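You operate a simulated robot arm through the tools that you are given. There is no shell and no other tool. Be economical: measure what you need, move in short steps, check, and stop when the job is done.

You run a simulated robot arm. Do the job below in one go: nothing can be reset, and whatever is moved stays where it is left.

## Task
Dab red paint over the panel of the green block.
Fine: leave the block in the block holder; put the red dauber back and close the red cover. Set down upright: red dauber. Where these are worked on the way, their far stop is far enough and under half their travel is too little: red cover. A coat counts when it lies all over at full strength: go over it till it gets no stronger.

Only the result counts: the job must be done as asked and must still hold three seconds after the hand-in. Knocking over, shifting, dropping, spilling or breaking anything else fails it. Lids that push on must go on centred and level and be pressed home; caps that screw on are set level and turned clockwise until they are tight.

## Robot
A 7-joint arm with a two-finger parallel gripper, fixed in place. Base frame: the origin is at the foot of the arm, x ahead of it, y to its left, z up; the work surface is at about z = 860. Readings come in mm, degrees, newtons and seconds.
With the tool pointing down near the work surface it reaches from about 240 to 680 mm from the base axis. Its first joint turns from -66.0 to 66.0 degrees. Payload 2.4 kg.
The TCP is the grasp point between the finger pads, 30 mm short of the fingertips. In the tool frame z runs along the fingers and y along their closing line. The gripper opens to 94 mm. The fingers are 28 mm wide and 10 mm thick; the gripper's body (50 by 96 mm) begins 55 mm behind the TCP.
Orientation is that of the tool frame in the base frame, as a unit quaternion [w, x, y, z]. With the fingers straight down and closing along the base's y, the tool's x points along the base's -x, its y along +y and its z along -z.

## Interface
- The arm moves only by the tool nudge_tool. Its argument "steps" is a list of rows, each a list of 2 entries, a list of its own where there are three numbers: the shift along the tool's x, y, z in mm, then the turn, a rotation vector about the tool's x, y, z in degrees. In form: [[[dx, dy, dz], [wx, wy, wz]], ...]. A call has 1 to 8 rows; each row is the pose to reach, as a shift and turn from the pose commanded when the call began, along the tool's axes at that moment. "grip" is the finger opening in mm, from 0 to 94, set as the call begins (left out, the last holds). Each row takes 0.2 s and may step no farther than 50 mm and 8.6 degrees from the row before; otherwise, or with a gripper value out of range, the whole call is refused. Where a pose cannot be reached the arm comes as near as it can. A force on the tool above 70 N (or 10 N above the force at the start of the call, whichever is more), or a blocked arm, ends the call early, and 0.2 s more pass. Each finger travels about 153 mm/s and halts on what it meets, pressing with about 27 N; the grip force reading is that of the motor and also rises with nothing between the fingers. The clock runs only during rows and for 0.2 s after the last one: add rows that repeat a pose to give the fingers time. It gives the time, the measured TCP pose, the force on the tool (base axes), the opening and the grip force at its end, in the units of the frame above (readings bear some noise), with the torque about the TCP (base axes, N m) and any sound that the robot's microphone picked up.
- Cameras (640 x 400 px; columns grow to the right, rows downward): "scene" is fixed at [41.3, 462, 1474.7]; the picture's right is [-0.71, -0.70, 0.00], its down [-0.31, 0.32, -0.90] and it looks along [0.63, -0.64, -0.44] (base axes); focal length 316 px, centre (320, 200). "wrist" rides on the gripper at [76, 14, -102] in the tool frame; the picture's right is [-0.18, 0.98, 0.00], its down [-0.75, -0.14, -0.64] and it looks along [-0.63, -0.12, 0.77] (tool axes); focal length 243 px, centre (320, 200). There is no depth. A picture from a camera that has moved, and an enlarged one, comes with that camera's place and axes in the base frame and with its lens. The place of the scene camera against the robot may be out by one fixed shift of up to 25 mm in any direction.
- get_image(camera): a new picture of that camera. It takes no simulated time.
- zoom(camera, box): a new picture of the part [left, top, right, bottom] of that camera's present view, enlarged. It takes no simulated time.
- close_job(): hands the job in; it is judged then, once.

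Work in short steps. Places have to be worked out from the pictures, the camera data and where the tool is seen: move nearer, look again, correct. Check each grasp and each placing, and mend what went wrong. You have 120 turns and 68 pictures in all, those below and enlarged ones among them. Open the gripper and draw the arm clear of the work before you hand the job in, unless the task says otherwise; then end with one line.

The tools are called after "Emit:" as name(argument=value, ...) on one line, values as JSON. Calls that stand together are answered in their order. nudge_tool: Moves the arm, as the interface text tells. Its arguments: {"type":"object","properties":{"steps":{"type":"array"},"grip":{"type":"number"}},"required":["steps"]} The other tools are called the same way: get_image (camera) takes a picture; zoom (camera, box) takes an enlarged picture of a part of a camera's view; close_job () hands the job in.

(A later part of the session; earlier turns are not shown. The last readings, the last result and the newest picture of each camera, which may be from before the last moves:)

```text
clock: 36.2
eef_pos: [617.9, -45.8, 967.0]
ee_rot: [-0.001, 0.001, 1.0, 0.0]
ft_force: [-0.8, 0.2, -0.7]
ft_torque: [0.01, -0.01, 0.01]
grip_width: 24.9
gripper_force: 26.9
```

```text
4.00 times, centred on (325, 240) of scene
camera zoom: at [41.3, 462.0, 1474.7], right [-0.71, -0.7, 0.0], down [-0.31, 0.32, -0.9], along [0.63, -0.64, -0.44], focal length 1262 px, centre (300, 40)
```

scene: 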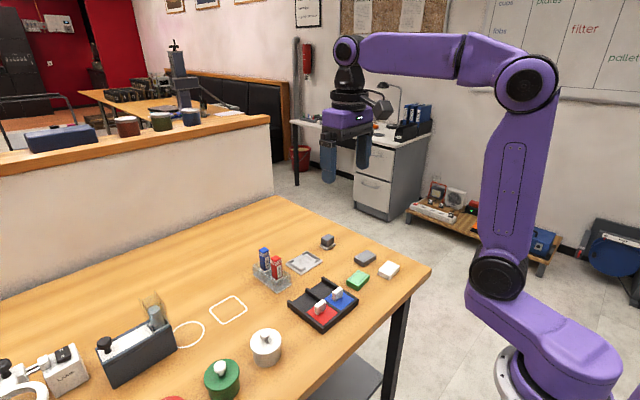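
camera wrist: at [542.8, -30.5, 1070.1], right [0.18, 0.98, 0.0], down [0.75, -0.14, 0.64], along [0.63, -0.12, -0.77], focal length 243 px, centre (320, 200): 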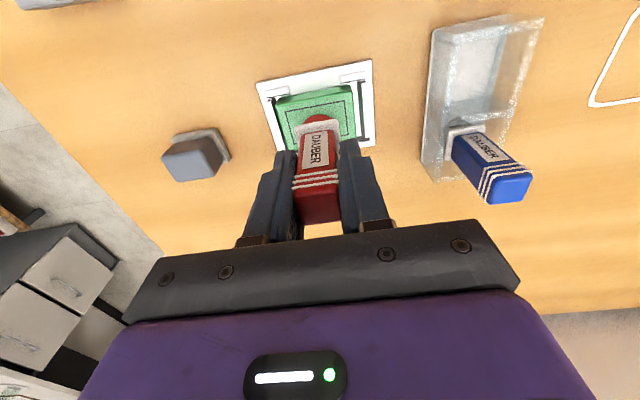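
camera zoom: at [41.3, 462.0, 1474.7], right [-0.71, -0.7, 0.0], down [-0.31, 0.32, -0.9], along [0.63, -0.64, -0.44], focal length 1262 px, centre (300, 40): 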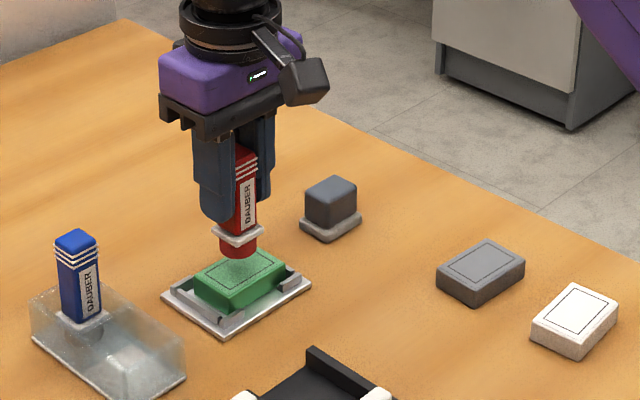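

The foot is centred over the panel. I lower gently at the centre to find the contact height.

Emit:
nudge_tool(steps=[[[0, 0, 10], [0, 0, 0]], [[0, 0, 14], [0, 0, 0]], [[0, 0, 16], [0, 0, 0]], [[0, 0, 16], [0, 0, 0]]])

Emit:
nudge_tool(steps=[[[0, 0, 1.5], [0, 0, 0]], [[0, 0, 3], [0, 0, 0]], [[0, 0, 3], [0, 0, 0]]])

```text
clock: 37.2
eef_pos: [619.6, -45.4, 953.7]
ee_rot: [0.0, 0.0, 1.0, 0.0]
ft_force: [-0.4, -0.2, -0.3]
ft_torque: [-0.01, 0.0, -0.03]
grip_width: 24.9
gripper_force: 26.6
```

```text
clock: 38.0
eef_pos: [619.6, -45.3, 951.4]
ee_rot: [0.001, 0.0, 1.0, -0.001]
ft_force: [-1.1, 0.2, 2.6]
ft_torque: [-0.01, 0.09, -0.02]
grip_width: 24.9
gripper_force: 27.0
```

Touching lightly at commanded z≈950.7. I press 1 mm more, hold, lift, and inspect.

Emit:
nudge_tool(steps=[[[0, 0, 1], [0, 0, 0]], [[0, 0, 1], [0, 0, 0]]])

Emit:
nudge_tool(steps=[[[0, 0, -10], [0, 0, 0]], [[40, 0, -30], [0, 0, 0]], [[70, 0, -30], [0, 0, 0]], [[70, 0, -30], [0, 0, 0]]])

Emit:
zoom(camera="scene", box=[290, 230, 360, 290])

```text
clock: 38.6
eef_pos: [618.6, -46.0, 950.6]
ee_rot: [0.001, 0.0, 1.0, 0.0]
ft_force: [-0.9, 0.5, 8.3]
ft_torque: [-0.03, 0.1, 0.01]
grip_width: 25.0
gripper_force: 26.8
```

```text
clock: 39.6
eef_pos: [549.5, -44.1, 981.1]
ee_rot: [0.0, 0.0, 1.0, 0.0]
ft_force: [0.0, 0.5, 0.2]
ft_torque: [0.03, 0.02, -0.02]
grip_width: 24.8
gripper_force: 27.3
```

```text
6.67 times, centred on (325, 260) of scene
camera zoom: at [41.3, 462.0, 1474.7], right [-0.71, -0.7, 0.0], down [-0.31, 0.32, -0.9], along [0.63, -0.64, -0.44], focal length 2104 px, centre (287, -200)
```

zoom: 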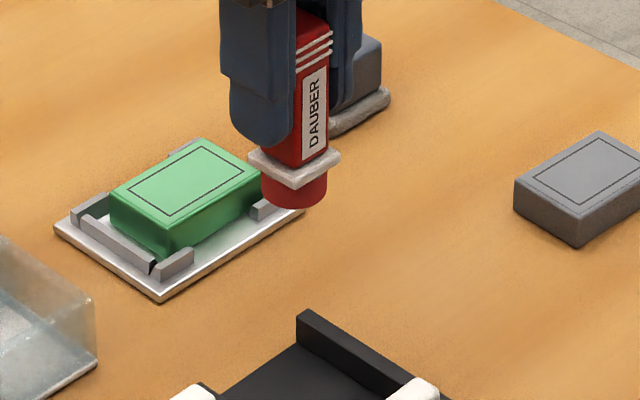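

No visible mark, so the 8 N press was probably too light. I go back and press to about 20–25 N.

Emit:
nudge_tool(steps=[[[-40, 0, 0], [0, 0, 0]], [[-70, 0, 10], [0, 0, 0]], [[-70, 0, 26], [0, 0, 0]], [[-70, 0, 30], [0, 0, 0]], [[-70, 0, 32], [0, 0, 0]], [[-70, 0, 32], [0, 0, 0]]])

Emit:
nudge_tool(steps=[[[0, 0, 0], [0, 0, 0]], [[0, 0, -12], [0, 0, 0]], [[40, 0, -32], [0, 0, 0]], [[70, 0, -32], [0, 0, 0]], [[70, 0, -32], [0, 0, 0]]])

Emit:
zoom(camera="scene", box=[290, 230, 360, 290])

```text
clock: 41.0
eef_pos: [621.6, -45.0, 949.8]
ee_rot: [0.002, -0.001, 1.0, -0.001]
ft_force: [-3.8, 2.6, 23.6]
ft_torque: [0.17, 0.28, 0.01]
grip_width: 25.2
gripper_force: 26.7
```

```text
clock: 42.2
eef_pos: [548.0, -45.8, 981.6]
ee_rot: [0.0, 0.001, 1.0, 0.0]
ft_force: [0.3, 0.5, -0.1]
ft_torque: [-0.04, 0.03, -0.01]
grip_width: 25.1
gripper_force: 27.1
```

```text
6.67 times, centred on (325, 260) of scene
camera zoom: at [41.3, 462.0, 1474.7], right [-0.71, -0.7, 0.0], down [-0.31, 0.32, -0.9], along [0.63, -0.64, -0.44], focal length 2104 px, centre (287, -200)
```

zoom: 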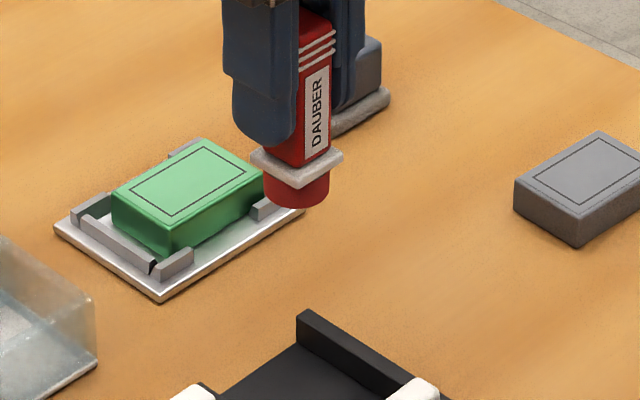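

Still no mark from pressing straight down. I try stroking along y with light contact.

Emit:
nudge_tool(steps=[[[-40, -15, 0], [0, 0, 0]], [[-70, -15, 10], [0, 0, 0]], [[-70, -15, 26], [0, 0, 0]], [[-70, -15, 30], [0, 0, 0]], [[-70, -8, 30], [0, 0, 0]], [[-70, 0, 30], [0, 0, 0]], [[-70, 8, 30], [0, 0, 0]], [[-70, 15, 30], [0, 0, 0]]])

Emit:
nudge_tool(steps=[[[0, -8, 0], [0, 0, 0]], [[0, -15, 0], [0, 0, 0]], [[0, -15, -20], [0, 0, 0]], [[40, -15, -30], [0, 0, 0]], [[70, -15, -30], [0, 0, 0]], [[70, -15, -30], [0, 0, 0]]])

Emit:
zoom(camera="scene", box=[290, 230, 360, 290])

```text
clock: 44.0
eef_pos: [620.3, -29.4, 949.4]
ee_rot: [0.0, 0.0, 1.0, 0.0]
ft_force: [1.1, -2.6, 7.0]
ft_torque: [-0.18, -0.03, 0.03]
grip_width: 25.1
gripper_force: 27.1
```

```text
clock: 45.4
eef_pos: [551.7, -45.3, 979.3]
ee_rot: [0.0, 0.0, 1.0, 0.0]
ft_force: [0.3, 0.0, -0.2]
ft_torque: [0.0, -0.02, 0.0]
grip_width: 25.1
gripper_force: 27.4
```

```text
6.67 times, centred on (325, 260) of scene
camera zoom: at [41.3, 462.0, 1474.7], right [-0.71, -0.7, 0.0], down [-0.31, 0.32, -0.9], along [0.63, -0.64, -0.44], focal length 2104 px, centre (287, -200)
```

zoom: 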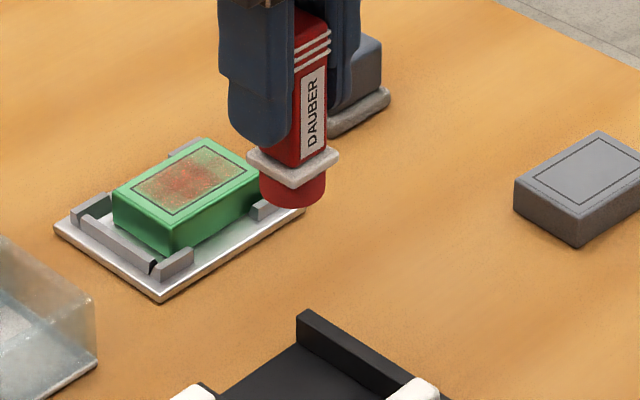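

Stroking lays paint. I now rub the panel in lanes at x offsets -9, 0 and +9.

Emit:
nudge_tool(steps=[[[-40, -18, 0], [0, 0, 0]], [[-61, -18, 20], [0, 0, 0]], [[-61, -18, 30.5], [0, 0, 0]], [[-61, -9, 30.5], [0, 0, 0]], [[-61, 0, 30.5], [0, 0, 0]], [[-61, 9, 30.5], [0, 0, 0]], [[-61, 18, 30.5], [0, 0, 0]], [[-70, 18, 30.5], [0, 0, 0]]])

Emit:
nudge_tool(steps=[[[0, -9, 0], [0, 0, 0]], [[0, -18, 0], [0, 0, 0]], [[0, -27, 0], [0, 0, 0]], [[0, -36, 0], [0, 0, 0]], [[-9, -36, 0], [0, 0, 0]], [[-9, -24, 0], [0, 0, 0]], [[-9, -12, 0], [0, 0, 0]], [[-9, 0, 0], [0, 0, 0]]])

Emit:
nudge_tool(steps=[[[0, -12, 0], [0, 0, 0]], [[0, -24, 0], [0, 0, 0]], [[0, -36, 0], [0, 0, 0]], [[0, -18, -20], [0, 0, 0]], [[40, -18, -30.5], [0, 0, 0]], [[79, -18, -30.5], [0, 0, 0]], [[79, -18, -30.5], [0, 0, 0]]])

Emit:
zoom(camera="scene", box=[290, 230, 360, 290])

```text
clock: 47.2
eef_pos: [619.2, -27.3, 950.1]
ee_rot: [0.0, 0.0, 1.0, 0.001]
ft_force: [-7.3, -0.8, 16.9]
ft_torque: [-0.06, 0.54, -0.04]
grip_width: 25.2
gripper_force: 26.8
```

```text
clock: 49.0
eef_pos: [628.6, -28.3, 950.7]
ee_rot: [0.0, 0.0, 1.0, 0.0]
ft_force: [0.9, -3.3, 8.1]
ft_torque: [-0.24, -0.02, 0.0]
grip_width: 24.9
gripper_force: 27.0
```

```text
clock: 50.6
eef_pos: [550.3, -46.5, 977.1]
ee_rot: [-0.001, -0.001, 1.0, 0.0]
ft_force: [0.1, 0.3, -0.4]
ft_torque: [0.01, 0.0, 0.0]
grip_width: 25.2
gripper_force: 27.4
```

```text
6.67 times, centred on (325, 260) of scene
camera zoom: at [41.3, 462.0, 1474.7], right [-0.71, -0.7, 0.0], down [-0.31, 0.32, -0.9], along [0.63, -0.64, -0.44], focal length 2104 px, centre (287, -200)
```

zoom: 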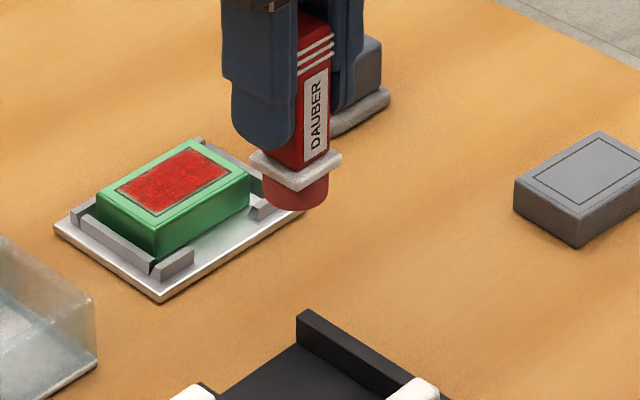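

Nearly full coverage. The foot has faded, so I reload at the pad before a second pass.

Emit:
nudge_tool(steps=[[[0, 0, -25], [0, 0, 0]], [[30, 29, -25], [0, 0, 0]], [[60, 58, -25], [0, 0, 0]], [[90, 87, -25], [0, 0, 0]], [[121.4, 115.5, -25], [0, 0, 0]], [[121.4, 115.5, 20], [0, 0, 0]], [[121.4, 115.5, 36], [0, 0, 0]], [[121.4, 115.5, 39], [0, 0, 0]]])

Emit:
nudge_tool(steps=[[[0, 0, 0.5], [0, 0, 0]], [[0, 5, 0.5], [0, 0, 0]], [[0, -5, 0.5], [0, 0, 0]], [[0, 5, 0.5], [0, 0, 0]], [[0, 0, 0.5], [0, 0, 0]], [[0, 0, -20], [0, 0, 0]], [[0, 0, -60], [0, 0, 0]], [[0, 0, -60], [0, 0, 0]]])

Emit:
zoom(camera="scene", box=[280, 220, 380, 320])

```text
clock: 52.4
eef_pos: [426.9, 68.7, 941.8]
ee_rot: [0.0, 0.0, 1.0, 0.0]
ft_force: [0.0, 1.0, -0.5]
ft_torque: [-0.01, -0.02, 0.0]
grip_width: 25.0
gripper_force: 26.8
```

```text
clock: 54.2
eef_pos: [427.9, 70.0, 1002.8]
ee_rot: [0.0, 0.0, 1.0, -0.001]
ft_force: [-0.7, -0.5, -0.3]
ft_torque: [-0.02, 0.0, 0.0]
grip_width: 25.0
gripper_force: 27.0
```

```text
4.00 times, centred on (330, 270) of scene
camera zoom: at [41.3, 462.0, 1474.7], right [-0.71, -0.7, 0.0], down [-0.31, 0.32, -0.9], along [0.63, -0.64, -0.44], focal length 1262 px, centre (280, -80)
```

zoom: 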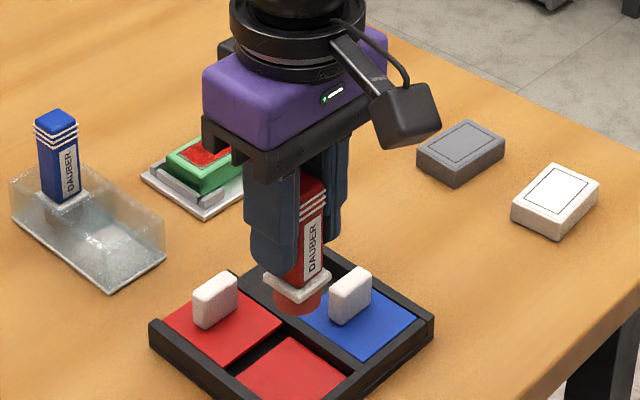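

The foot doesn't look freshly loaded because I hadn't reached firm contact. I go down again, a little deeper, checking the force.

Emit:
nudge_tool(steps=[[[0, 0, 40], [0, 0, 0]], [[0, 0, 57], [0, 0, 0]], [[0, 0, 60], [0, 0, 0]], [[0, 0, 61], [0, 0, 0]], [[0, 0, 61], [0, 0, 0]]])

```text
clock: 55.4
eef_pos: [426.9, 69.1, 940.4]
ee_rot: [0.0, 0.0, 1.0, 0.0]
ft_force: [-0.3, 0.1, 5.1]
ft_torque: [0.01, 0.04, -0.02]
grip_width: 24.9
gripper_force: 27.1
```

Emit:
nudge_tool(steps=[[[0, 0, 1], [0, 0, 0]], [[0, 4, 1], [0, 0, 0]], [[0, -4, 1], [0, 0, 0]], [[0, 0, 1], [0, 0, 0]], [[0, 0, 1], [0, 0, 0]]])

Emit:
nudge_tool(steps=[[[0, 0, -20], [0, 0, 0]], [[0, 0, -60], [0, 0, 0]], [[0, 0, -60], [0, 0, 0]]])

Emit:
zoom(camera="scene", box=[280, 220, 380, 320])

```text
clock: 56.6
eef_pos: [427.4, 70.3, 939.1]
ee_rot: [0.001, -0.001, 1.0, 0.0]
ft_force: [0.2, -7.8, 24.0]
ft_torque: [-0.44, 0.06, -0.02]
grip_width: 24.9
gripper_force: 27.4
```

```text
clock: 57.4
eef_pos: [427.6, 70.8, 999.1]
ee_rot: [0.0, 0.001, 1.0, 0.0]
ft_force: [-0.5, 0.6, -0.6]
ft_torque: [0.01, -0.01, -0.02]
grip_width: 24.8
gripper_force: 27.6
```

```text
4.00 times, centred on (330, 270) of scene
camera zoom: at [41.3, 462.0, 1474.7], right [-0.71, -0.7, 0.0], down [-0.31, 0.32, -0.9], along [0.63, -0.64, -0.44], focal length 1262 px, centre (280, -80)
```

zoom: 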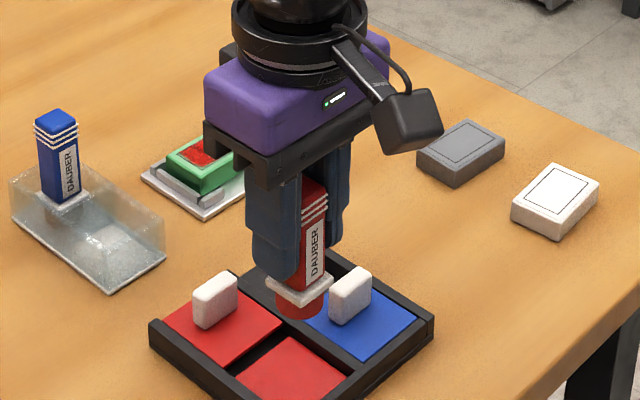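

Deep red again. I return to the staging point beside the block and check its position and coat with the wrist camera.

Emit:
nudge_tool(steps=[[[-31, -28, 0], [0, 0, 0]], [[-62, -56, 0], [0, 0, 0]], [[-93, -84, 0], [0, 0, 0]], [[-121.7, -112, 0], [0, 0, 0]], [[-121.7, -112, 18], [0, 0, 0]], [[-121.7, -112, 18], [0, 0, 0]]])

Emit:
zoom(camera="scene", box=[290, 230, 350, 280])

```text
clock: 58.8
eef_pos: [548.0, -42.0, 981.0]
ee_rot: [0.0, 0.001, 1.0, 0.0]
ft_force: [-0.4, -0.4, -0.3]
ft_torque: [0.02, 0.03, 0.01]
grip_width: 24.9
gripper_force: 26.8
```

```text
8.00 times, centred on (320, 255) of scene
camera zoom: at [41.3, 462.0, 1474.7], right [-0.71, -0.7, 0.0], down [-0.31, 0.32, -0.9], along [0.63, -0.64, -0.44], focal length 2524 px, centre (320, -240)
```

zoom: 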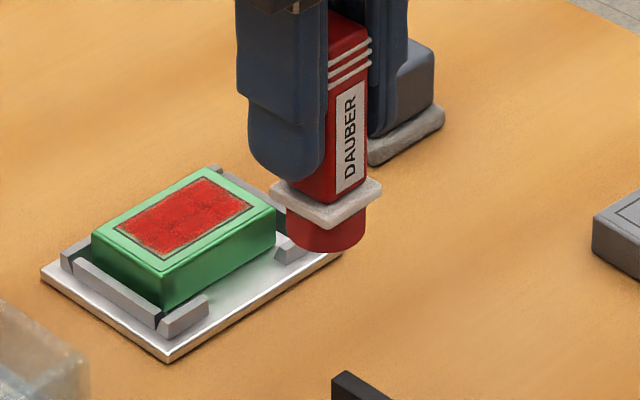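

The coat is a bit thin near the -x and +y edges. I do a second pass over wider lanes.

Emit:
nudge_tool(steps=[[[-40, 20, 0], [0, 0, 0]], [[-62, 20, 20], [0, 0, 0]], [[-62, 20, 31], [0, 0, 0]], [[-62, 8, 31], [0, 0, 0]], [[-62, -4, 31], [0, 0, 0]], [[-62, -14, 31], [0, 0, 0]], [[-62, -22, 31], [0, 0, 0]], [[-70, -22, 31], [0, 0, 0]]])

Emit:
nudge_tool(steps=[[[0, 10, 0], [0, 0, 0]], [[0, 20, 0], [0, 0, 0]], [[0, 30, 0], [0, 0, 0]], [[0, 42, 0], [0, 0, 0]], [[-9, 42, 0], [0, 0, 0]], [[-9, 28, 0], [0, 0, 0]], [[-9, 14, 0], [0, 0, 0]], [[-9, 0, 0], [0, 0, 0]]])

Emit:
nudge_tool(steps=[[[-6, 0, 0], [0, 0, 0]], [[-6, 14, 0], [0, 0, 0]], [[-6, 28, 0], [0, 0, 0]], [[-6, 42, 0], [0, 0, 0]], [[-6, 22, -20], [0, 0, 0]], [[35, 22, -31], [0, 0, 0]], [[79, 22, -31], [0, 0, 0]], [[79, 22, -31], [0, 0, 0]]])

Emit:
zoom(camera="scene", box=[290, 230, 350, 280])

```text
clock: 60.6
eef_pos: [618.4, -62.7, 949.2]
ee_rot: [0.0, 0.0, 1.0, 0.0]
ft_force: [0.5, -0.6, 0.0]
ft_torque: [-0.03, 0.03, 0.0]
grip_width: 25.0
gripper_force: 26.6
```

```text
clock: 62.4
eef_pos: [628.9, -64.5, 949.7]
ee_rot: [-0.001, 0.0, 1.0, -0.001]
ft_force: [0.4, 0.2, -0.2]
ft_torque: [-0.03, -0.02, -0.02]
grip_width: 24.8
gripper_force: 27.5
```

```text
clock: 64.2
eef_pos: [551.6, -42.7, 982.7]
ee_rot: [0.0, 0.0, 1.0, 0.0]
ft_force: [-0.3, -0.6, -0.6]
ft_torque: [-0.02, -0.03, 0.03]
grip_width: 24.9
gripper_force: 27.2
```

```text
8.00 times, centred on (320, 255) of scene
camera zoom: at [41.3, 462.0, 1474.7], right [-0.71, -0.7, 0.0], down [-0.31, 0.32, -0.9], along [0.63, -0.64, -0.44], focal length 2524 px, centre (320, -240)
```

zoom: 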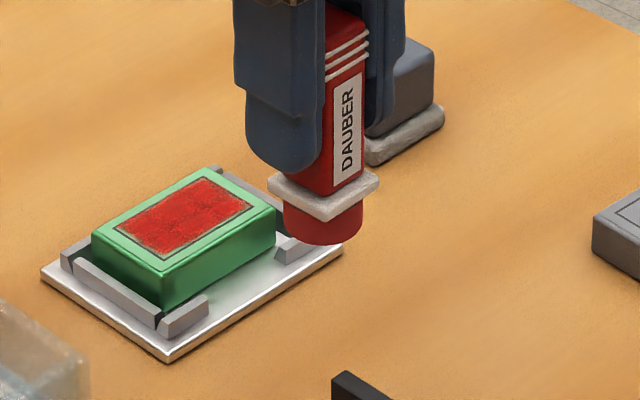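

There was no contact (0 N), so that pass did nothing. I repeat it 2 mm lower.

Emit:
nudge_tool(steps=[[[-40, 20, 0], [0, 0, 0]], [[-62, 20, 20], [0, 0, 0]], [[-62, 20, 31.5], [0, 0, 0]], [[-62, 20, 33], [0, 0, 0]], [[-62, 8, 33], [0, 0, 0]], [[-62, -4, 33], [0, 0, 0]], [[-62, -14, 33], [0, 0, 0]], [[-62, -22, 33], [0, 0, 0]]])

```text
clock: 66.0
eef_pos: [611.6, -63.0, 948.5]
ee_rot: [0.0, -0.001, 1.0, 0.0]
ft_force: [0.7, 4.1, 9.9]
ft_torque: [0.25, 0.0, 0.04]
grip_width: 25.2
gripper_force: 27.3
```

Contact is now 10 N. I continue through the remaining lanes.

Emit:
nudge_tool(steps=[[[-8, 0, 0], [0, 0, 0]], [[-8, 14, 0], [0, 0, 0]], [[-8, 28, 0], [0, 0, 0]], [[-8, 42, 0], [0, 0, 0]], [[-17, 42, 0], [0, 0, 0]], [[-17, 28, 0], [0, 0, 0]], [[-17, 14, 0], [0, 0, 0]], [[-17, 0, 0], [0, 0, 0]]])

Emit:
nudge_tool(steps=[[[-6, 0, 0], [0, 0, 0]], [[-6, 14, 0], [0, 0, 0]], [[-6, 28, 0], [0, 0, 0]], [[-6, 42, 0], [0, 0, 0]], [[-6, 22, -20], [0, 0, 0]], [[35, 22, -33], [0, 0, 0]], [[79, 22, -33], [0, 0, 0]], [[79, 22, -33], [0, 0, 0]]])

Emit:
zoom(camera="scene", box=[290, 230, 350, 280])

```text
clock: 67.8
eef_pos: [629.4, -64.0, 948.5]
ee_rot: [0.002, -0.001, 1.0, 0.0]
ft_force: [0.1, 8.5, 21.2]
ft_torque: [0.55, 0.01, -0.04]
grip_width: 25.0
gripper_force: 27.2
```

```text
clock: 69.6
eef_pos: [549.1, -43.1, 979.1]
ee_rot: [0.0, 0.0, 1.0, 0.0]
ft_force: [0.2, 0.2, 0.2]
ft_torque: [-0.02, 0.01, 0.03]
grip_width: 25.0
gripper_force: 26.8
```

```text
8.00 times, centred on (320, 255) of scene
camera zoom: at [41.3, 462.0, 1474.7], right [-0.71, -0.7, 0.0], down [-0.31, 0.32, -0.9], along [0.63, -0.64, -0.44], focal length 2524 px, centre (320, -240)
```

zoom: 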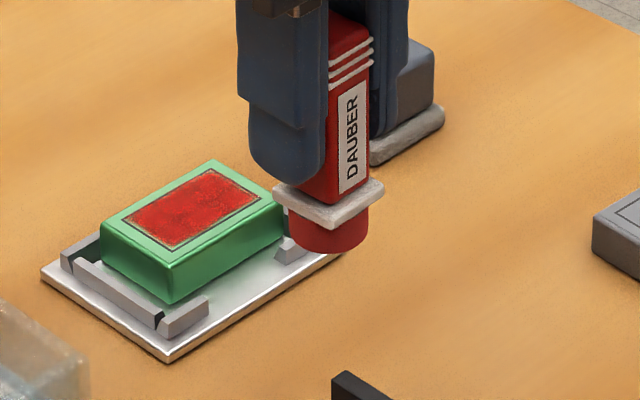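

The coat is stronger, but edges remain. I check with the wrist view.

Emit:
zoom(camera="wrist", box=[250, 90, 390, 260])

```text
2.35 times, centred on (320, 175) of wrist
camera zoom: at [473.3, -28.3, 1080.9], right [0.18, 0.98, 0.0], down [0.75, -0.14, 0.64], along [0.63, -0.12, -0.77], focal length 571 px, centre (320, 259)
```

zoom: 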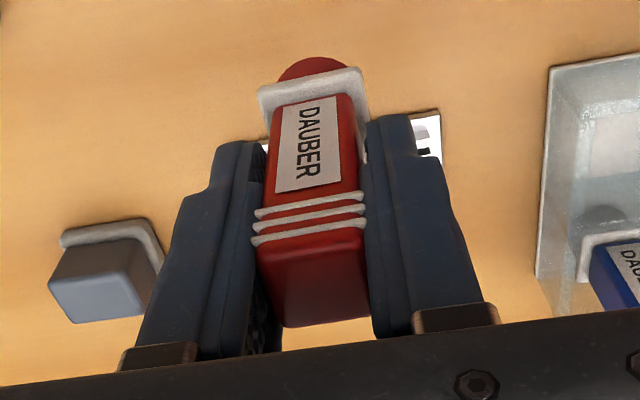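

The view is blocked by the dauber. I reload and then make a firmer pass with wider lanes.

Emit:
nudge_tool(steps=[[[0, 0, -20], [0, 0, 0]], [[30, 28, -20], [0, 0, 0]], [[60, 56, -20], [0, 0, 0]], [[90, 84, -20], [0, 0, 0]], [[121.7, 112, -20], [0, 0, 0]], [[121.7, 112, 20], [0, 0, 0]], [[121.7, 112, 38], [0, 0, 0]], [[121.7, 112, 42.5], [0, 0, 0]]])

Emit:
nudge_tool(steps=[[[0, 4, 0], [0, 0, 0]], [[4, 0, 0], [0, 0, 0]], [[0, -4, 0], [0, 0, 0]], [[-4, 0, 0], [0, 0, 0]], [[0, 0, 0], [0, 0, 0]]])

```text
clock: 71.4
eef_pos: [428.5, 70.6, 939.1]
ee_rot: [0.0, 0.001, 1.0, 0.0]
ft_force: [0.5, 0.4, -0.9]
ft_torque: [0.0, 0.02, -0.03]
grip_width: 25.1
gripper_force: 27.2
```

```text
clock: 72.6
eef_pos: [428.2, 69.2, 939.3]
ee_rot: [0.001, -0.001, 1.0, 0.001]
ft_force: [0.9, -0.2, 1.4]
ft_torque: [-0.07, -0.08, 0.0]
grip_width: 24.8
gripper_force: 27.1
```

Only light contact, so I press 1.5 mm more and rub on the pad.

Emit:
nudge_tool(steps=[[[0, 0, 1.5], [0, 0, 0]], [[0, 4, 1.5], [0, 0, 0]], [[4, 0, 1.5], [0, 0, 0]], [[0, -4, 1.5], [0, 0, 0]], [[0, 0, 1.5], [0, 0, 0]], [[0, 0, 1.5], [0, 0, 0]]])

Emit:
nudge_tool(steps=[[[0, 0, -20], [0, 0, 0]], [[0, 0, -60], [0, 0, 0]], [[-31, -28, -60], [0, 0, 0]], [[-62, -56, -60], [0, 0, 0]], [[-93, -84, -60], [0, 0, 0]], [[-121.7, -112, -60], [0, 0, 0]], [[-121.7, -112, -44], [0, 0, 0]], [[-121.7, -112, -44], [0, 0, 0]]])

```text
clock: 74.0
eef_pos: [426.5, 68.9, 937.2]
ee_rot: [-0.002, 0.0, 1.0, 0.0]
ft_force: [-4.2, -1.8, 20.9]
ft_torque: [-0.06, 0.31, 0.02]
grip_width: 25.2
gripper_force: 26.3
```

```text
clock: 75.8
eef_pos: [549.6, -42.2, 981.7]
ee_rot: [0.001, 0.0, 1.0, 0.0]
ft_force: [-0.9, 0.1, -1.2]
ft_torque: [0.0, 0.01, 0.04]
grip_width: 25.2
gripper_force: 26.7
```

Reloaded. I do the pass with lanes from x=607 to x=636, y from -20 to -70, and watch the forces.

Emit:
nudge_tool(steps=[[[-40, 20, 0], [0, 0, 0]], [[-59, 20, 20], [0, 0, 0]], [[-59, 20, 32.5], [0, 0, 0]], [[-59, 18, 34], [0, 0, 0]], [[-59, 6, 34], [0, 0, 0]], [[-59, -6, 34], [0, 0, 0]], [[-59, -18, 34], [0, 0, 0]], [[-59, -28, 34], [0, 0, 0]]])

Emit:
nudge_tool(steps=[[[-7, 0, 0], [0, 0, 0]], [[-7, 12, 0], [0, 0, 0]], [[-7, 24, 0], [0, 0, 0]], [[-7, 36, 0], [0, 0, 0]], [[-7, 48, 0], [0, 0, 0]], [[-15, 48, 0], [0, 0, 0]], [[-15, 34, 0], [0, 0, 0]], [[-15, 20, 0], [0, 0, 0]]])

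Emit:
nudge_tool(steps=[[[0, -10, 0], [0, 0, 0]], [[0, -20, 0], [0, 0, 0]], [[-8, -20, 0], [0, 0, 0]], [[-8, -8, 0], [0, 0, 0]], [[-8, 4, 0], [0, 0, 0]], [[-8, 16, 0], [0, 0, 0]], [[-8, 28, 0], [0, 0, 0]], [[-8, 8, -20], [0, 0, 0]]])

Emit:
nudge_tool(steps=[[[40, 0, -14], [0, 0, 0]], [[82, 0, -14], [0, 0, 0]], [[82, 0, -14], [0, 0, 0]]])

Emit:
zoom(camera="scene", box=[290, 230, 350, 280])

```text
clock: 77.6
eef_pos: [608.9, -70.2, 947.1]
ee_rot: [0.001, -0.001, 1.0, 0.0]
ft_force: [-0.3, 1.3, 5.1]
ft_torque: [0.11, 0.0, 0.01]
grip_width: 24.9
gripper_force: 27.4
```

```text
clock: 79.4
eef_pos: [623.9, -50.4, 946.4]
ee_rot: [0.0, 0.0, 1.0, 0.0]
ft_force: [0.4, 0.5, 1.1]
ft_torque: [0.04, -0.01, -0.02]
grip_width: 24.7
gripper_force: 27.5
```

```text
clock: 81.2
eef_pos: [631.4, -41.1, 965.3]
ee_rot: [0.0, 0.0, 1.0, 0.0]
ft_force: [0.3, 1.1, 0.1]
ft_torque: [-0.01, 0.02, 0.0]
grip_width: 25.1
gripper_force: 26.9
```

```text
clock: 82.0
eef_pos: [546.4, -43.2, 982.1]
ee_rot: [0.001, -0.001, 1.0, 0.0]
ft_force: [-0.3, 0.2, -0.6]
ft_torque: [-0.02, 0.0, 0.03]
grip_width: 25.2
gripper_force: 26.7
```

```text
8.00 times, centred on (320, 255) of scene
camera zoom: at [41.3, 462.0, 1474.7], right [-0.71, -0.7, 0.0], down [-0.31, 0.32, -0.9], along [0.63, -0.64, -0.44], focal length 2524 px, centre (320, -240)
```

zoom: 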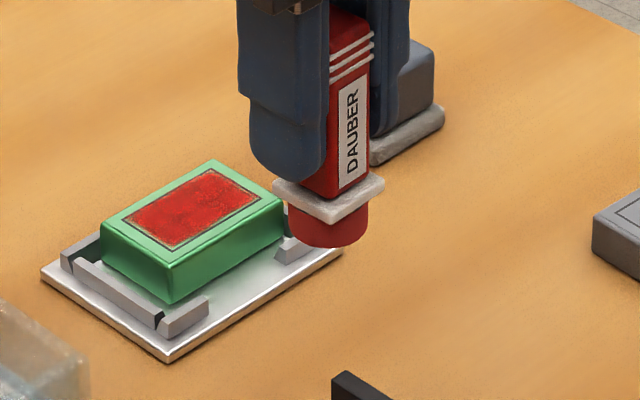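

Forces were only 1–5 N, too light. I repeat about 1.5 mm deeper.

Emit:
nudge_tool(steps=[[[-40, 20, 0], [0, 0, 0]], [[-59, 20, 20], [0, 0, 0]], [[-59, 20, 34], [0, 0, 0]], [[-59, 18, 35.5], [0, 0, 0]], [[-59, 6, 35.5], [0, 0, 0]], [[-59, -6, 35.5], [0, 0, 0]], [[-59, -18, 35.5], [0, 0, 0]], [[-59, -28, 35.5], [0, 0, 0]]])

Emit:
nudge_tool(steps=[[[-7, 0, 0], [0, 0, 0]], [[-7, 12, 0], [0, 0, 0]], [[-7, 24, 0], [0, 0, 0]], [[-7, 36, 0], [0, 0, 0]], [[-7, 48, 0], [0, 0, 0]], [[-15, 48, 0], [0, 0, 0]], [[-15, 34, 0], [0, 0, 0]], [[-15, 20, 0], [0, 0, 0]]])

Emit:
nudge_tool(steps=[[[0, -10, 0], [0, 0, 0]], [[0, -20, 0], [0, 0, 0]], [[-8, -20, 0], [0, 0, 0]], [[-8, -8, 0], [0, 0, 0]], [[-8, 4, 0], [0, 0, 0]], [[-8, 16, 0], [0, 0, 0]], [[-8, 28, 0], [0, 0, 0]], [[-8, 28, 0], [0, 0, 0]]])

Emit:
nudge_tool(steps=[[[0, -20, -20], [0, 0, 0]], [[40, -20, -35.5], [0, 0, 0]], [[82, -20, -35.5], [0, 0, 0]], [[82, -20, -35.5], [0, 0, 0]]])

Emit:
zoom(camera="scene", box=[290, 230, 350, 280])

```text
clock: 83.8
eef_pos: [608.7, -69.7, 946.6]
ee_rot: [0.001, 0.0, 1.0, 0.0]
ft_force: [0.7, 6.1, 15.0]
ft_torque: [0.3, -0.04, 0.0]
grip_width: 25.1
gripper_force: 27.5
```

```text
clock: 85.6
eef_pos: [625.8, -48.4, 945.5]
ee_rot: [0.002, -0.001, 1.0, -0.001]
ft_force: [0.9, 7.6, 20.4]
ft_torque: [0.45, -0.04, 0.03]
grip_width: 24.9
gripper_force: 27.4
```

```text
clock: 87.4
eef_pos: [633.1, -22.3, 944.7]
ee_rot: [-0.001, 0.0, 1.0, 0.001]
ft_force: [-0.2, -5.6, 13.4]
ft_torque: [-0.32, 0.02, 0.05]
grip_width: 25.0
gripper_force: 27.4
```

```text
clock: 88.4
eef_pos: [548.7, -42.3, 981.7]
ee_rot: [0.0, 0.0, 1.0, 0.0]
ft_force: [0.4, 0.6, 0.3]
ft_torque: [0.02, 0.0, 0.02]
grip_width: 25.1
gripper_force: 26.9
```

```text
8.00 times, centred on (320, 255) of scene
camera zoom: at [41.3, 462.0, 1474.7], right [-0.71, -0.7, 0.0], down [-0.31, 0.32, -0.9], along [0.63, -0.64, -0.44], focal length 2524 px, centre (320, -240)
```

zoom: 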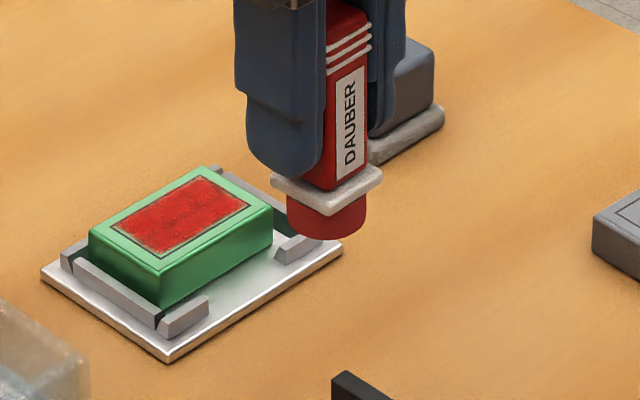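

I move aside to look at the panel from the wrist camera unobstructed.

Emit:
nudge_tool(steps=[[[-10, 25, -20], [0, 0, 0]], [[-25, 55, -30], [0, 0, 0]], [[-40, 75, -30], [0, 0, 0]], [[-40, 75, -30], [0, 0, 0]]])

Emit:
zoom(camera="wrist", box=[140, 70, 280, 180])

```text
clock: 89.4
eef_pos: [592.8, 33.5, 1012.0]
ee_rot: [0.0, 0.0, 1.0, 0.0]
ft_force: [0.3, 0.5, 0.0]
ft_torque: [0.0, -0.02, 0.0]
grip_width: 25.2
gripper_force: 26.8
```

```text
3.64 times, centred on (210, 125) of wrist
camera zoom: at [516.7, 48.2, 1113.4], right [0.18, 0.98, 0.0], down [0.75, -0.14, 0.64], along [0.63, -0.12, -0.77], focal length 882 px, centre (720, 473)
```

zoom: 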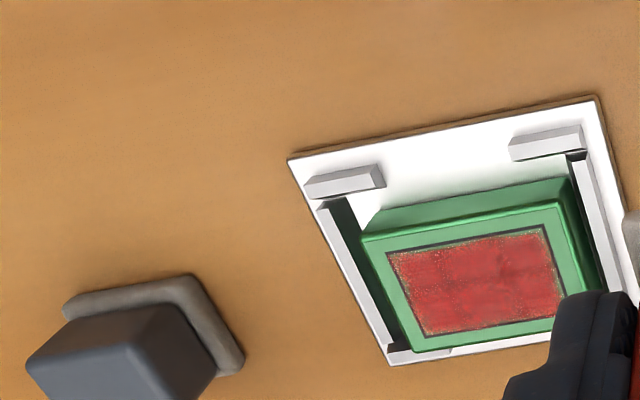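

The coat is about 80% and weaker at the edges. The panel centre is now about (624,-44). I reload and make further passes.

Emit:
nudge_tool(steps=[[[45, 10, 0], [0, 0, 0]], [[90, 20, 0], [0, 0, 0]], [[130, 30, 0], [0, 0, 0]], [[161.7, 37, 10], [0, 0, 0]], [[161.7, 37, 50], [0, 0, 0]], [[161.7, 37, 70], [0, 0, 0]], [[161.7, 37, 74], [0, 0, 0]], [[161.7, 37, 75.5], [0, 0, 0]]])

Emit:
nudge_tool(steps=[[[0, 5, 0], [0, 0, 0]], [[5, 0, 0], [0, 0, 0]], [[0, -5, 0], [0, 0, 0]], [[-5, 0, 0], [0, 0, 0]], [[0, 5, 0], [0, 0, 0]], [[0, 0, 0], [0, 0, 0]]])

```text
clock: 91.2
eef_pos: [428.3, 70.4, 934.7]
ee_rot: [0.0, 0.001, 1.0, 0.0]
ft_force: [-2.3, 0.3, 11.4]
ft_torque: [-0.03, 0.09, 0.02]
grip_width: 24.8
gripper_force: 27.0
```

```text
clock: 92.6
eef_pos: [427.5, 70.8, 935.3]
ee_rot: [0.001, -0.001, 1.0, -0.001]
ft_force: [0.1, 2.8, 6.5]
ft_torque: [0.2, 0.01, 0.0]
grip_width: 24.9
gripper_force: 27.5
```

Loaded with rubbing contact. I travel to the panel's -x, +y corner, high.

Emit:
nudge_tool(steps=[[[0, 0, -30], [0, 0, 0]], [[0, 0, -60], [0, 0, 0]], [[-36, -18, -60], [0, 0, 0]], [[-72, -36, -60], [0, 0, 0]], [[-108, -54, -60], [0, 0, 0]], [[-144, -72, -60], [0, 0, 0]], [[-179.7, -89, -60], [0, 0, 0]], [[-179.7, -89, -30], [0, 0, 0]]])

Emit:
nudge_tool(steps=[[[0, 0, 17], [0, 0, 0]], [[0, 0, 20.5], [0, 0, 0]], [[0, -6, 21], [0, 0, 0]], [[0, -14, 21], [0, 0, 0]], [[0, -24, 21], [0, 0, 0]], [[0, -34, 21], [0, 0, 0]], [[0, -44, 21], [0, 0, 0]], [[0, -52, 21], [0, 0, 0]]])

```text
clock: 94.4
eef_pos: [608.5, -17.7, 965.8]
ee_rot: [0.0, 0.001, 1.0, -0.001]
ft_force: [0.4, -0.3, -0.6]
ft_torque: [-0.03, -0.03, -0.04]
grip_width: 25.4
gripper_force: 27.0
```

```text
clock: 96.2
eef_pos: [608.8, -70.1, 945.0]
ee_rot: [0.001, 0.0, 1.0, 0.001]
ft_force: [1.0, 2.1, 1.7]
ft_torque: [0.07, -0.01, 0.02]
grip_width: 24.9
gripper_force: 27.2
```

Light at the end (1.7 N). I deepen by 1.5 mm and continue over the lanes.

Emit:
nudge_tool(steps=[[[0, 6, 1.5], [0, 0, 0]], [[0, 18, 1.5], [0, 0, 0]], [[0, 30, 1.5], [0, 0, 0]], [[0, 42, 1.5], [0, 0, 0]], [[0, 52, 1.5], [0, 0, 0]], [[-8, 52, 1.5], [0, 0, 0]], [[-8, 40, 1.5], [0, 0, 0]], [[-8, 28, 1.5], [0, 0, 0]]])

Emit:
nudge_tool(steps=[[[0, -10, 0], [0, 0, 0]], [[0, -20, 0], [0, 0, 0]], [[0, -28, 0], [0, 0, 0]], [[-8, -28, 0], [0, 0, 0]], [[-8, -16, 0], [0, 0, 0]], [[-8, -4, 0], [0, 0, 0]], [[-8, 10, 0], [0, 0, 0]], [[-8, 24, 0], [0, 0, 0]]])

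Emit:
nudge_tool(steps=[[[-8, 0, 0.5], [0, 0, 0]], [[-8, -12, 0.5], [0, 0, 0]], [[-8, -24, 0.5], [0, 0, 0]], [[-8, -36, 0.5], [0, 0, 0]], [[-8, -50, 0.5], [0, 0, 0]], [[-15, -50, 0.5], [0, 0, 0]], [[-15, -38, 0.5], [0, 0, 0]], [[-15, -25, 0.5], [0, 0, 0]]])

Emit:
nudge_tool(steps=[[[0, 12, 0], [0, 0, 0]], [[0, 25, 0], [0, 0, 0]], [[8, 25, 0], [0, 0, 0]], [[8, 12, 0], [0, 0, 0]], [[8, 0, 0], [0, 0, 0]], [[8, -12, 0], [0, 0, 0]], [[8, -25, 0], [0, 0, 0]], [[8, -25, 0], [0, 0, 0]]])

```text
clock: 98.0
eef_pos: [614.9, -41.8, 943.8]
ee_rot: [0.001, -0.001, 1.0, 0.001]
ft_force: [-0.2, 2.2, 7.4]
ft_torque: [0.13, -0.06, 0.0]
grip_width: 24.8
gripper_force: 26.7
```

```text
clock: 99.8
eef_pos: [623.4, -17.9, 942.4]
ee_rot: [0.0, 0.0, 1.0, 0.0]
ft_force: [0.2, -0.3, 0.9]
ft_torque: [-0.01, 0.01, -0.01]
grip_width: 25.0
gripper_force: 26.5
```

```text
clock: 101.6
eef_pos: [639.2, -44.3, 943.2]
ee_rot: [0.001, -0.001, 1.0, 0.001]
ft_force: [0.0, -4.3, 9.2]
ft_torque: [-0.16, -0.02, 0.02]
grip_width: 25.0
gripper_force: 27.0
```

```text
clock: 103.4
eef_pos: [631.9, -69.9, 941.5]
ee_rot: [0.0, 0.0, 1.0, 0.0]
ft_force: [-0.4, 4.6, 11.8]
ft_torque: [0.2, -0.02, 0.02]
grip_width: 25.1
gripper_force: 27.2
```

Forces were 7–12 N on most lanes. I lift off and look again from the side pose.

Emit:
nudge_tool(steps=[[[0, 0, -25], [0, 0, 0]], [[14, 30, -50], [0, 0, 0]], [[28, 68, -68], [0, 0, 0]], [[41, 102, -68], [0, 0, 0]], [[41, 102, -68], [0, 0, 0]]])

Emit:
zoom(camera="wrist", box=[190, 90, 290, 170])

```text
clock: 104.6
eef_pos: [590.9, 34.2, 1009.8]
ee_rot: [0.0, 0.0, 1.0, 0.001]
ft_force: [0.4, -0.2, -0.6]
ft_torque: [0.01, 0.01, 0.0]
grip_width: 25.2
gripper_force: 27.1
```

```text
5.00 times, centred on (240, 130) of wrist
camera zoom: at [515.5, 48.5, 1112.4], right [0.18, 0.98, 0.0], down [0.75, -0.14, 0.64], along [0.63, -0.12, -0.77], focal length 1213 px, centre (720, 550)
```

zoom: 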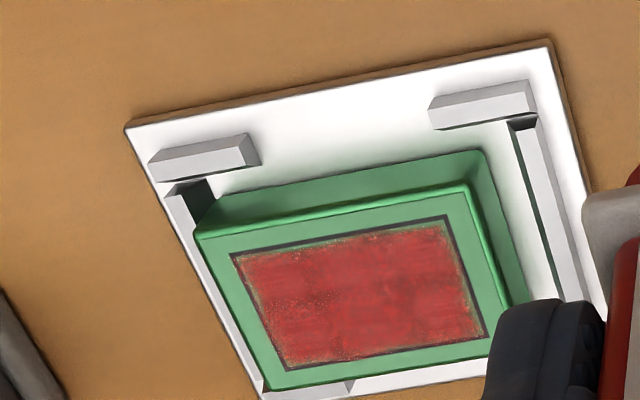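

Much fuller; only the edges are thin now, with the block centre at about (620,-49). I reload again.

Emit:
nudge_tool(steps=[[[45, 10, 0], [0, 0, 0]], [[90, 20, 0], [0, 0, 0]], [[130, 30, 0], [0, 0, 0]], [[161.7, 37, 10], [0, 0, 0]], [[161.7, 37, 50], [0, 0, 0]], [[161.7, 37, 74], [0, 0, 0]], [[161.7, 37, 77], [0, 0, 0]], [[161.7, 37, 78.2], [0, 0, 0]]])

Emit:
nudge_tool(steps=[[[0, 5, 0], [0, 0, 0]], [[5, 0, 0], [0, 0, 0]], [[0, -5, 0], [0, 0, 0]], [[-5, 0, 0], [0, 0, 0]], [[0, 5, 0], [0, 0, 0]], [[0, 0, 0], [0, 0, 0]]])

```text
clock: 106.4
eef_pos: [426.8, 71.0, 932.5]
ee_rot: [-0.001, 0.0, 1.0, 0.0]
ft_force: [-2.2, -1.9, 9.7]
ft_torque: [-0.08, 0.18, 0.02]
grip_width: 24.8
gripper_force: 26.8
```

```text
clock: 107.8
eef_pos: [428.3, 70.7, 932.3]
ee_rot: [0.0, -0.001, 1.0, 0.001]
ft_force: [-0.2, 1.9, 3.3]
ft_torque: [0.12, -0.03, 0.02]
grip_width: 25.3
gripper_force: 26.7
```

Loaded. I travel to the -x, +y corner and stroke the edges first.

Emit:
nudge_tool(steps=[[[0, 0, -30], [0, 0, 0]], [[0, 0, -60], [0, 0, 0]], [[-36, -19, -60], [0, 0, 0]], [[-72, -38, -60], [0, 0, 0]], [[-108, -57, -60], [0, 0, 0]], [[-144, -76, -60], [0, 0, 0]], [[-178.7, -92, -60], [0, 0, 0]], [[-178.7, -92, -30], [0, 0, 0]]])

Emit:
nudge_tool(steps=[[[0, 0, 18], [0, 0, 0]], [[0, 0, 21.5], [0, 0, 0]], [[0, -10, 21.5], [0, 0, 0]], [[0, -20, 21.5], [0, 0, 0]], [[0, -30, 21.5], [0, 0, 0]], [[0, -40, 21.5], [0, 0, 0]], [[0, -54, 21.5], [0, 0, 0]], [[-8, -54, 21.5], [0, 0, 0]]])

Emit:
nudge_tool(steps=[[[-8, 0, 0.3], [0, 0, 0]], [[-16, 0, 0.3], [0, 0, 0]], [[-22, 0, 0.3], [0, 0, 0]], [[-22, 13, 0.3], [0, 0, 0]], [[-22, 26, 0.3], [0, 0, 0]], [[-22, 40, 0.3], [0, 0, 0]], [[-22, 54, 0.3], [0, 0, 0]], [[-14, 54, 0.3], [0, 0, 0]]])

Emit:
nudge_tool(steps=[[[8, 0, 0.4], [0, 0, 0]], [[16, 0, 0.4], [0, 0, 0]], [[22, 0, 0.4], [0, 0, 0]], [[22, -13, 0.4], [0, 0, 0]], [[22, -26, 0.4], [0, 0, 0]], [[22, -40, 0.4], [0, 0, 0]], [[22, -54, 0.4], [0, 0, 0]], [[14, -54, 0.4], [0, 0, 0]]])

```text
clock: 109.6
eef_pos: [609.5, -23.3, 962.9]
ee_rot: [-0.001, -0.001, 1.0, 0.0]
ft_force: [-0.3, 0.5, 0.1]
ft_torque: [-0.03, 0.0, -0.01]
grip_width: 25.1
gripper_force: 26.9
```

```text
clock: 111.4
eef_pos: [613.3, -78.0, 941.7]
ee_rot: [-0.001, 0.001, 1.0, 0.0]
ft_force: [-8.9, 1.4, 23.2]
ft_torque: [0.19, 0.43, 0.05]
grip_width: 25.4
gripper_force: 27.0
```

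```text
clock: 113.2
eef_pos: [629.3, -19.7, 941.1]
ee_rot: [-0.001, 0.0, 1.0, 0.0]
ft_force: [0.8, 0.0, -0.1]
ft_torque: [0.02, -0.02, 0.03]
grip_width: 25.1
gripper_force: 27.4
```

```text
clock: 115.0
eef_pos: [614.5, -77.3, 942.0]
ee_rot: [-0.001, 0.0, 1.0, 0.0]
ft_force: [-4.9, -0.7, 9.8]
ft_torque: [-0.03, 0.2, 0.01]
grip_width: 24.9
gripper_force: 27.4
```

Some contact, lost at one corner. I go 1 mm deeper and sweep the inner lanes and the y edges again.

Emit:
nudge_tool(steps=[[[0, 4, 1], [0, 0, 0]], [[0, 18, 1], [0, 0, 0]], [[0, 32, 1], [0, 0, 0]], [[0, 46, 1], [0, 0, 0]], [[0, 54, 1], [0, 0, 0]], [[-8, 54, 1], [0, 0, 0]], [[-16, 54, 1], [0, 0, 0]], [[-22, 54, 1], [0, 0, 0]]])

Emit:
nudge_tool(steps=[[[0, -14, 0], [0, 0, 0]], [[0, -28, 0], [0, 0, 0]], [[0, -42, 0], [0, 0, 0]], [[0, -54, 0], [0, 0, 0]], [[8, -54, 0], [0, 0, 0]], [[16, -54, 0], [0, 0, 0]], [[16, -40, 0], [0, 0, 0]], [[16, -26, 0], [0, 0, 0]]])

Emit:
nudge_tool(steps=[[[0, 12, 0.5], [0, 0, 0]], [[0, 24, 0.5], [0, 0, 0]], [[8, 24, 0.5], [0, 0, 0]], [[16, 24, 0.5], [0, 0, 0]], [[16, 10, 0.5], [0, 0, 0]], [[16, -4, 0.5], [0, 0, 0]], [[16, -18, 0.5], [0, 0, 0]], [[16, -28, 0.5], [0, 0, 0]]])

Emit:
nudge_tool(steps=[[[0, 0, -25], [0, 0, 0]], [[6, 35, -50], [0, 0, 0]], [[12, 75, -70], [0, 0, 0]], [[17, 109, -72], [0, 0, 0]], [[17, 109, -72], [0, 0, 0]]])

Emit:
zoom(camera="wrist", box=[190, 90, 290, 170])

```text
clock: 116.8
eef_pos: [636.3, -20.8, 939.1]
ee_rot: [0.0, -0.001, 1.0, 0.001]
ft_force: [-5.0, 2.3, 10.9]
ft_torque: [0.11, 0.18, -0.02]
grip_width: 25.1
gripper_force: 26.6
```

```text
clock: 118.6
eef_pos: [622.2, -48.5, 938.8]
ee_rot: [0.002, 0.0, 1.0, 0.001]
ft_force: [-0.4, -0.9, 3.9]
ft_torque: [-0.11, 0.0, -0.01]
grip_width: 25.0
gripper_force: 26.6
```

```text
clock: 120.4
eef_pos: [603.6, -76.4, 939.3]
ee_rot: [0.001, 0.0, 1.0, 0.0]
ft_force: [0.4, 7.2, 19.5]
ft_torque: [0.45, -0.02, -0.02]
grip_width: 24.9
gripper_force: 27.4
```

```text
clock: 121.6
eef_pos: [586.4, 34.4, 1011.9]
ee_rot: [-0.001, -0.001, 1.0, 0.0]
ft_force: [0.2, 0.0, -0.8]
ft_torque: [0.01, -0.01, 0.03]
grip_width: 24.9
gripper_force: 27.4
```

```text
5.00 times, centred on (240, 130) of wrist
camera zoom: at [511.0, 49.4, 1113.0], right [0.18, 0.98, 0.0], down [0.75, -0.14, 0.64], along [0.63, -0.12, -0.77], focal length 1213 px, centre (720, 550)
```

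zoom: 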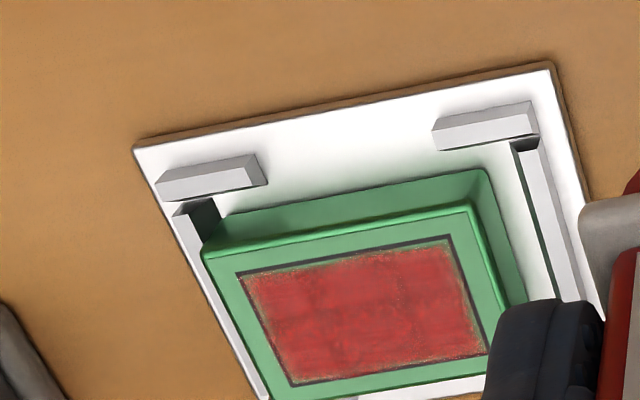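

The interior is uniform; only the very edges are slightly thin. I reload, then run perimeter loops with the foot centred on the panel edges.

Emit:
nudge_tool(steps=[[[45, 10, 0], [0, 0, 0]], [[90, 20, 0], [0, 0, 0]], [[130, 30, 0], [0, 0, 0]], [[159.7, 37, 10], [0, 0, 0]], [[159.7, 37, 50], [0, 0, 0]], [[159.7, 37, 76], [0, 0, 0]], [[159.7, 37, 80], [0, 0, 0]], [[159.7, 37, 81.5], [0, 0, 0]]])

Emit:
nudge_tool(steps=[[[0, 5, 0], [0, 0, 0]], [[5, 0, 0], [0, 0, 0]], [[0, -5, 0], [0, 0, 0]], [[-5, 0, 0], [0, 0, 0]], [[0, 5, 0], [0, 0, 0]], [[0, 0, 0], [0, 0, 0]]])

```text
clock: 123.4
eef_pos: [427.8, 68.8, 928.9]
ee_rot: [0.001, -0.001, 1.0, 0.0]
ft_force: [-1.3, 0.4, 5.3]
ft_torque: [0.04, 0.02, -0.02]
grip_width: 25.2
gripper_force: 26.9
```

```text
clock: 124.8
eef_pos: [428.4, 71.6, 928.6]
ee_rot: [0.001, -0.001, 1.0, 0.0]
ft_force: [1.2, 5.6, 10.7]
ft_torque: [0.27, -0.08, 0.04]
grip_width: 25.0
gripper_force: 26.6
```

Loaded (11 N). I travel to the +x, +y corner and run the perimeter loop.

Emit:
nudge_tool(steps=[[[0, 0, -40], [0, 0, 0]], [[-36, -16, -65], [0, 0, 0]], [[-72, -32, -65], [0, 0, 0]], [[-108, -48, -65], [0, 0, 0]], [[-144, -64, -65], [0, 0, 0]], [[-180, -80, -65], [0, 0, 0]], [[-210.7, -94, -65], [0, 0, 0]], [[-210.7, -94, -30], [0, 0, 0]]])

Emit:
nudge_tool(steps=[[[0, 0, 17], [0, 0, 0]], [[0, 0, 20.5], [0, 0, 0]], [[0, -10, 20.5], [0, 0, 0]], [[0, -20, 20.5], [0, 0, 0]], [[0, -30, 20.5], [0, 0, 0]], [[0, -40, 20.5], [0, 0, 0]], [[0, -50, 20.5], [0, 0, 0]], [[7, -50, 20.5], [0, 0, 0]]])

Emit:
nudge_tool(steps=[[[7, 0, 0.3], [0, 0, 0]], [[15, 0, 0.3], [0, 0, 0]], [[23, 0, 0.3], [0, 0, 0]], [[29, 0, 0.3], [0, 0, 0]], [[29, 10, 0.3], [0, 0, 0]], [[29, 20, 0.3], [0, 0, 0]], [[29, 30, 0.3], [0, 0, 0]], [[29, 40, 0.3], [0, 0, 0]]])

Emit:
nudge_tool(steps=[[[0, 8, 0.3], [0, 0, 0]], [[0, 14, 0.3], [0, 0, 0]], [[-8, 14, 0.3], [0, 0, 0]], [[-16, 14, 0.3], [0, 0, 0]], [[-24, 14, 0.3], [0, 0, 0]], [[-32, 14, 0.3], [0, 0, 0]], [[-36, 14, 0.3], [0, 0, 0]], [[-36, 4, 0.3], [0, 0, 0]]])

```text
clock: 126.6
eef_pos: [636.8, -24.2, 958.7]
ee_rot: [0.001, -0.001, 1.0, -0.001]
ft_force: [0.7, 0.2, -0.5]
ft_torque: [-0.04, -0.01, 0.04]
grip_width: 24.9
gripper_force: 27.6
```

```text
clock: 128.4
eef_pos: [631.6, -74.4, 939.2]
ee_rot: [0.0, 0.0, 1.0, 0.0]
ft_force: [1.0, -1.1, 2.7]
ft_torque: [0.0, -0.05, 0.01]
grip_width: 25.0
gripper_force: 26.8
```

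```text
clock: 130.2
eef_pos: [602.7, -34.4, 937.7]
ee_rot: [0.001, 0.0, 1.0, 0.0]
ft_force: [0.7, -2.1, 6.2]
ft_torque: [-0.12, -0.04, 0.02]
grip_width: 25.0
gripper_force: 26.8
```

```text
clock: 132.0
eef_pos: [640.0, -29.1, 938.1]
ee_rot: [0.001, -0.001, 1.0, 0.0]
ft_force: [1.5, 3.8, 10.0]
ft_torque: [0.28, -0.14, -0.01]
grip_width: 24.9
gripper_force: 26.8
```

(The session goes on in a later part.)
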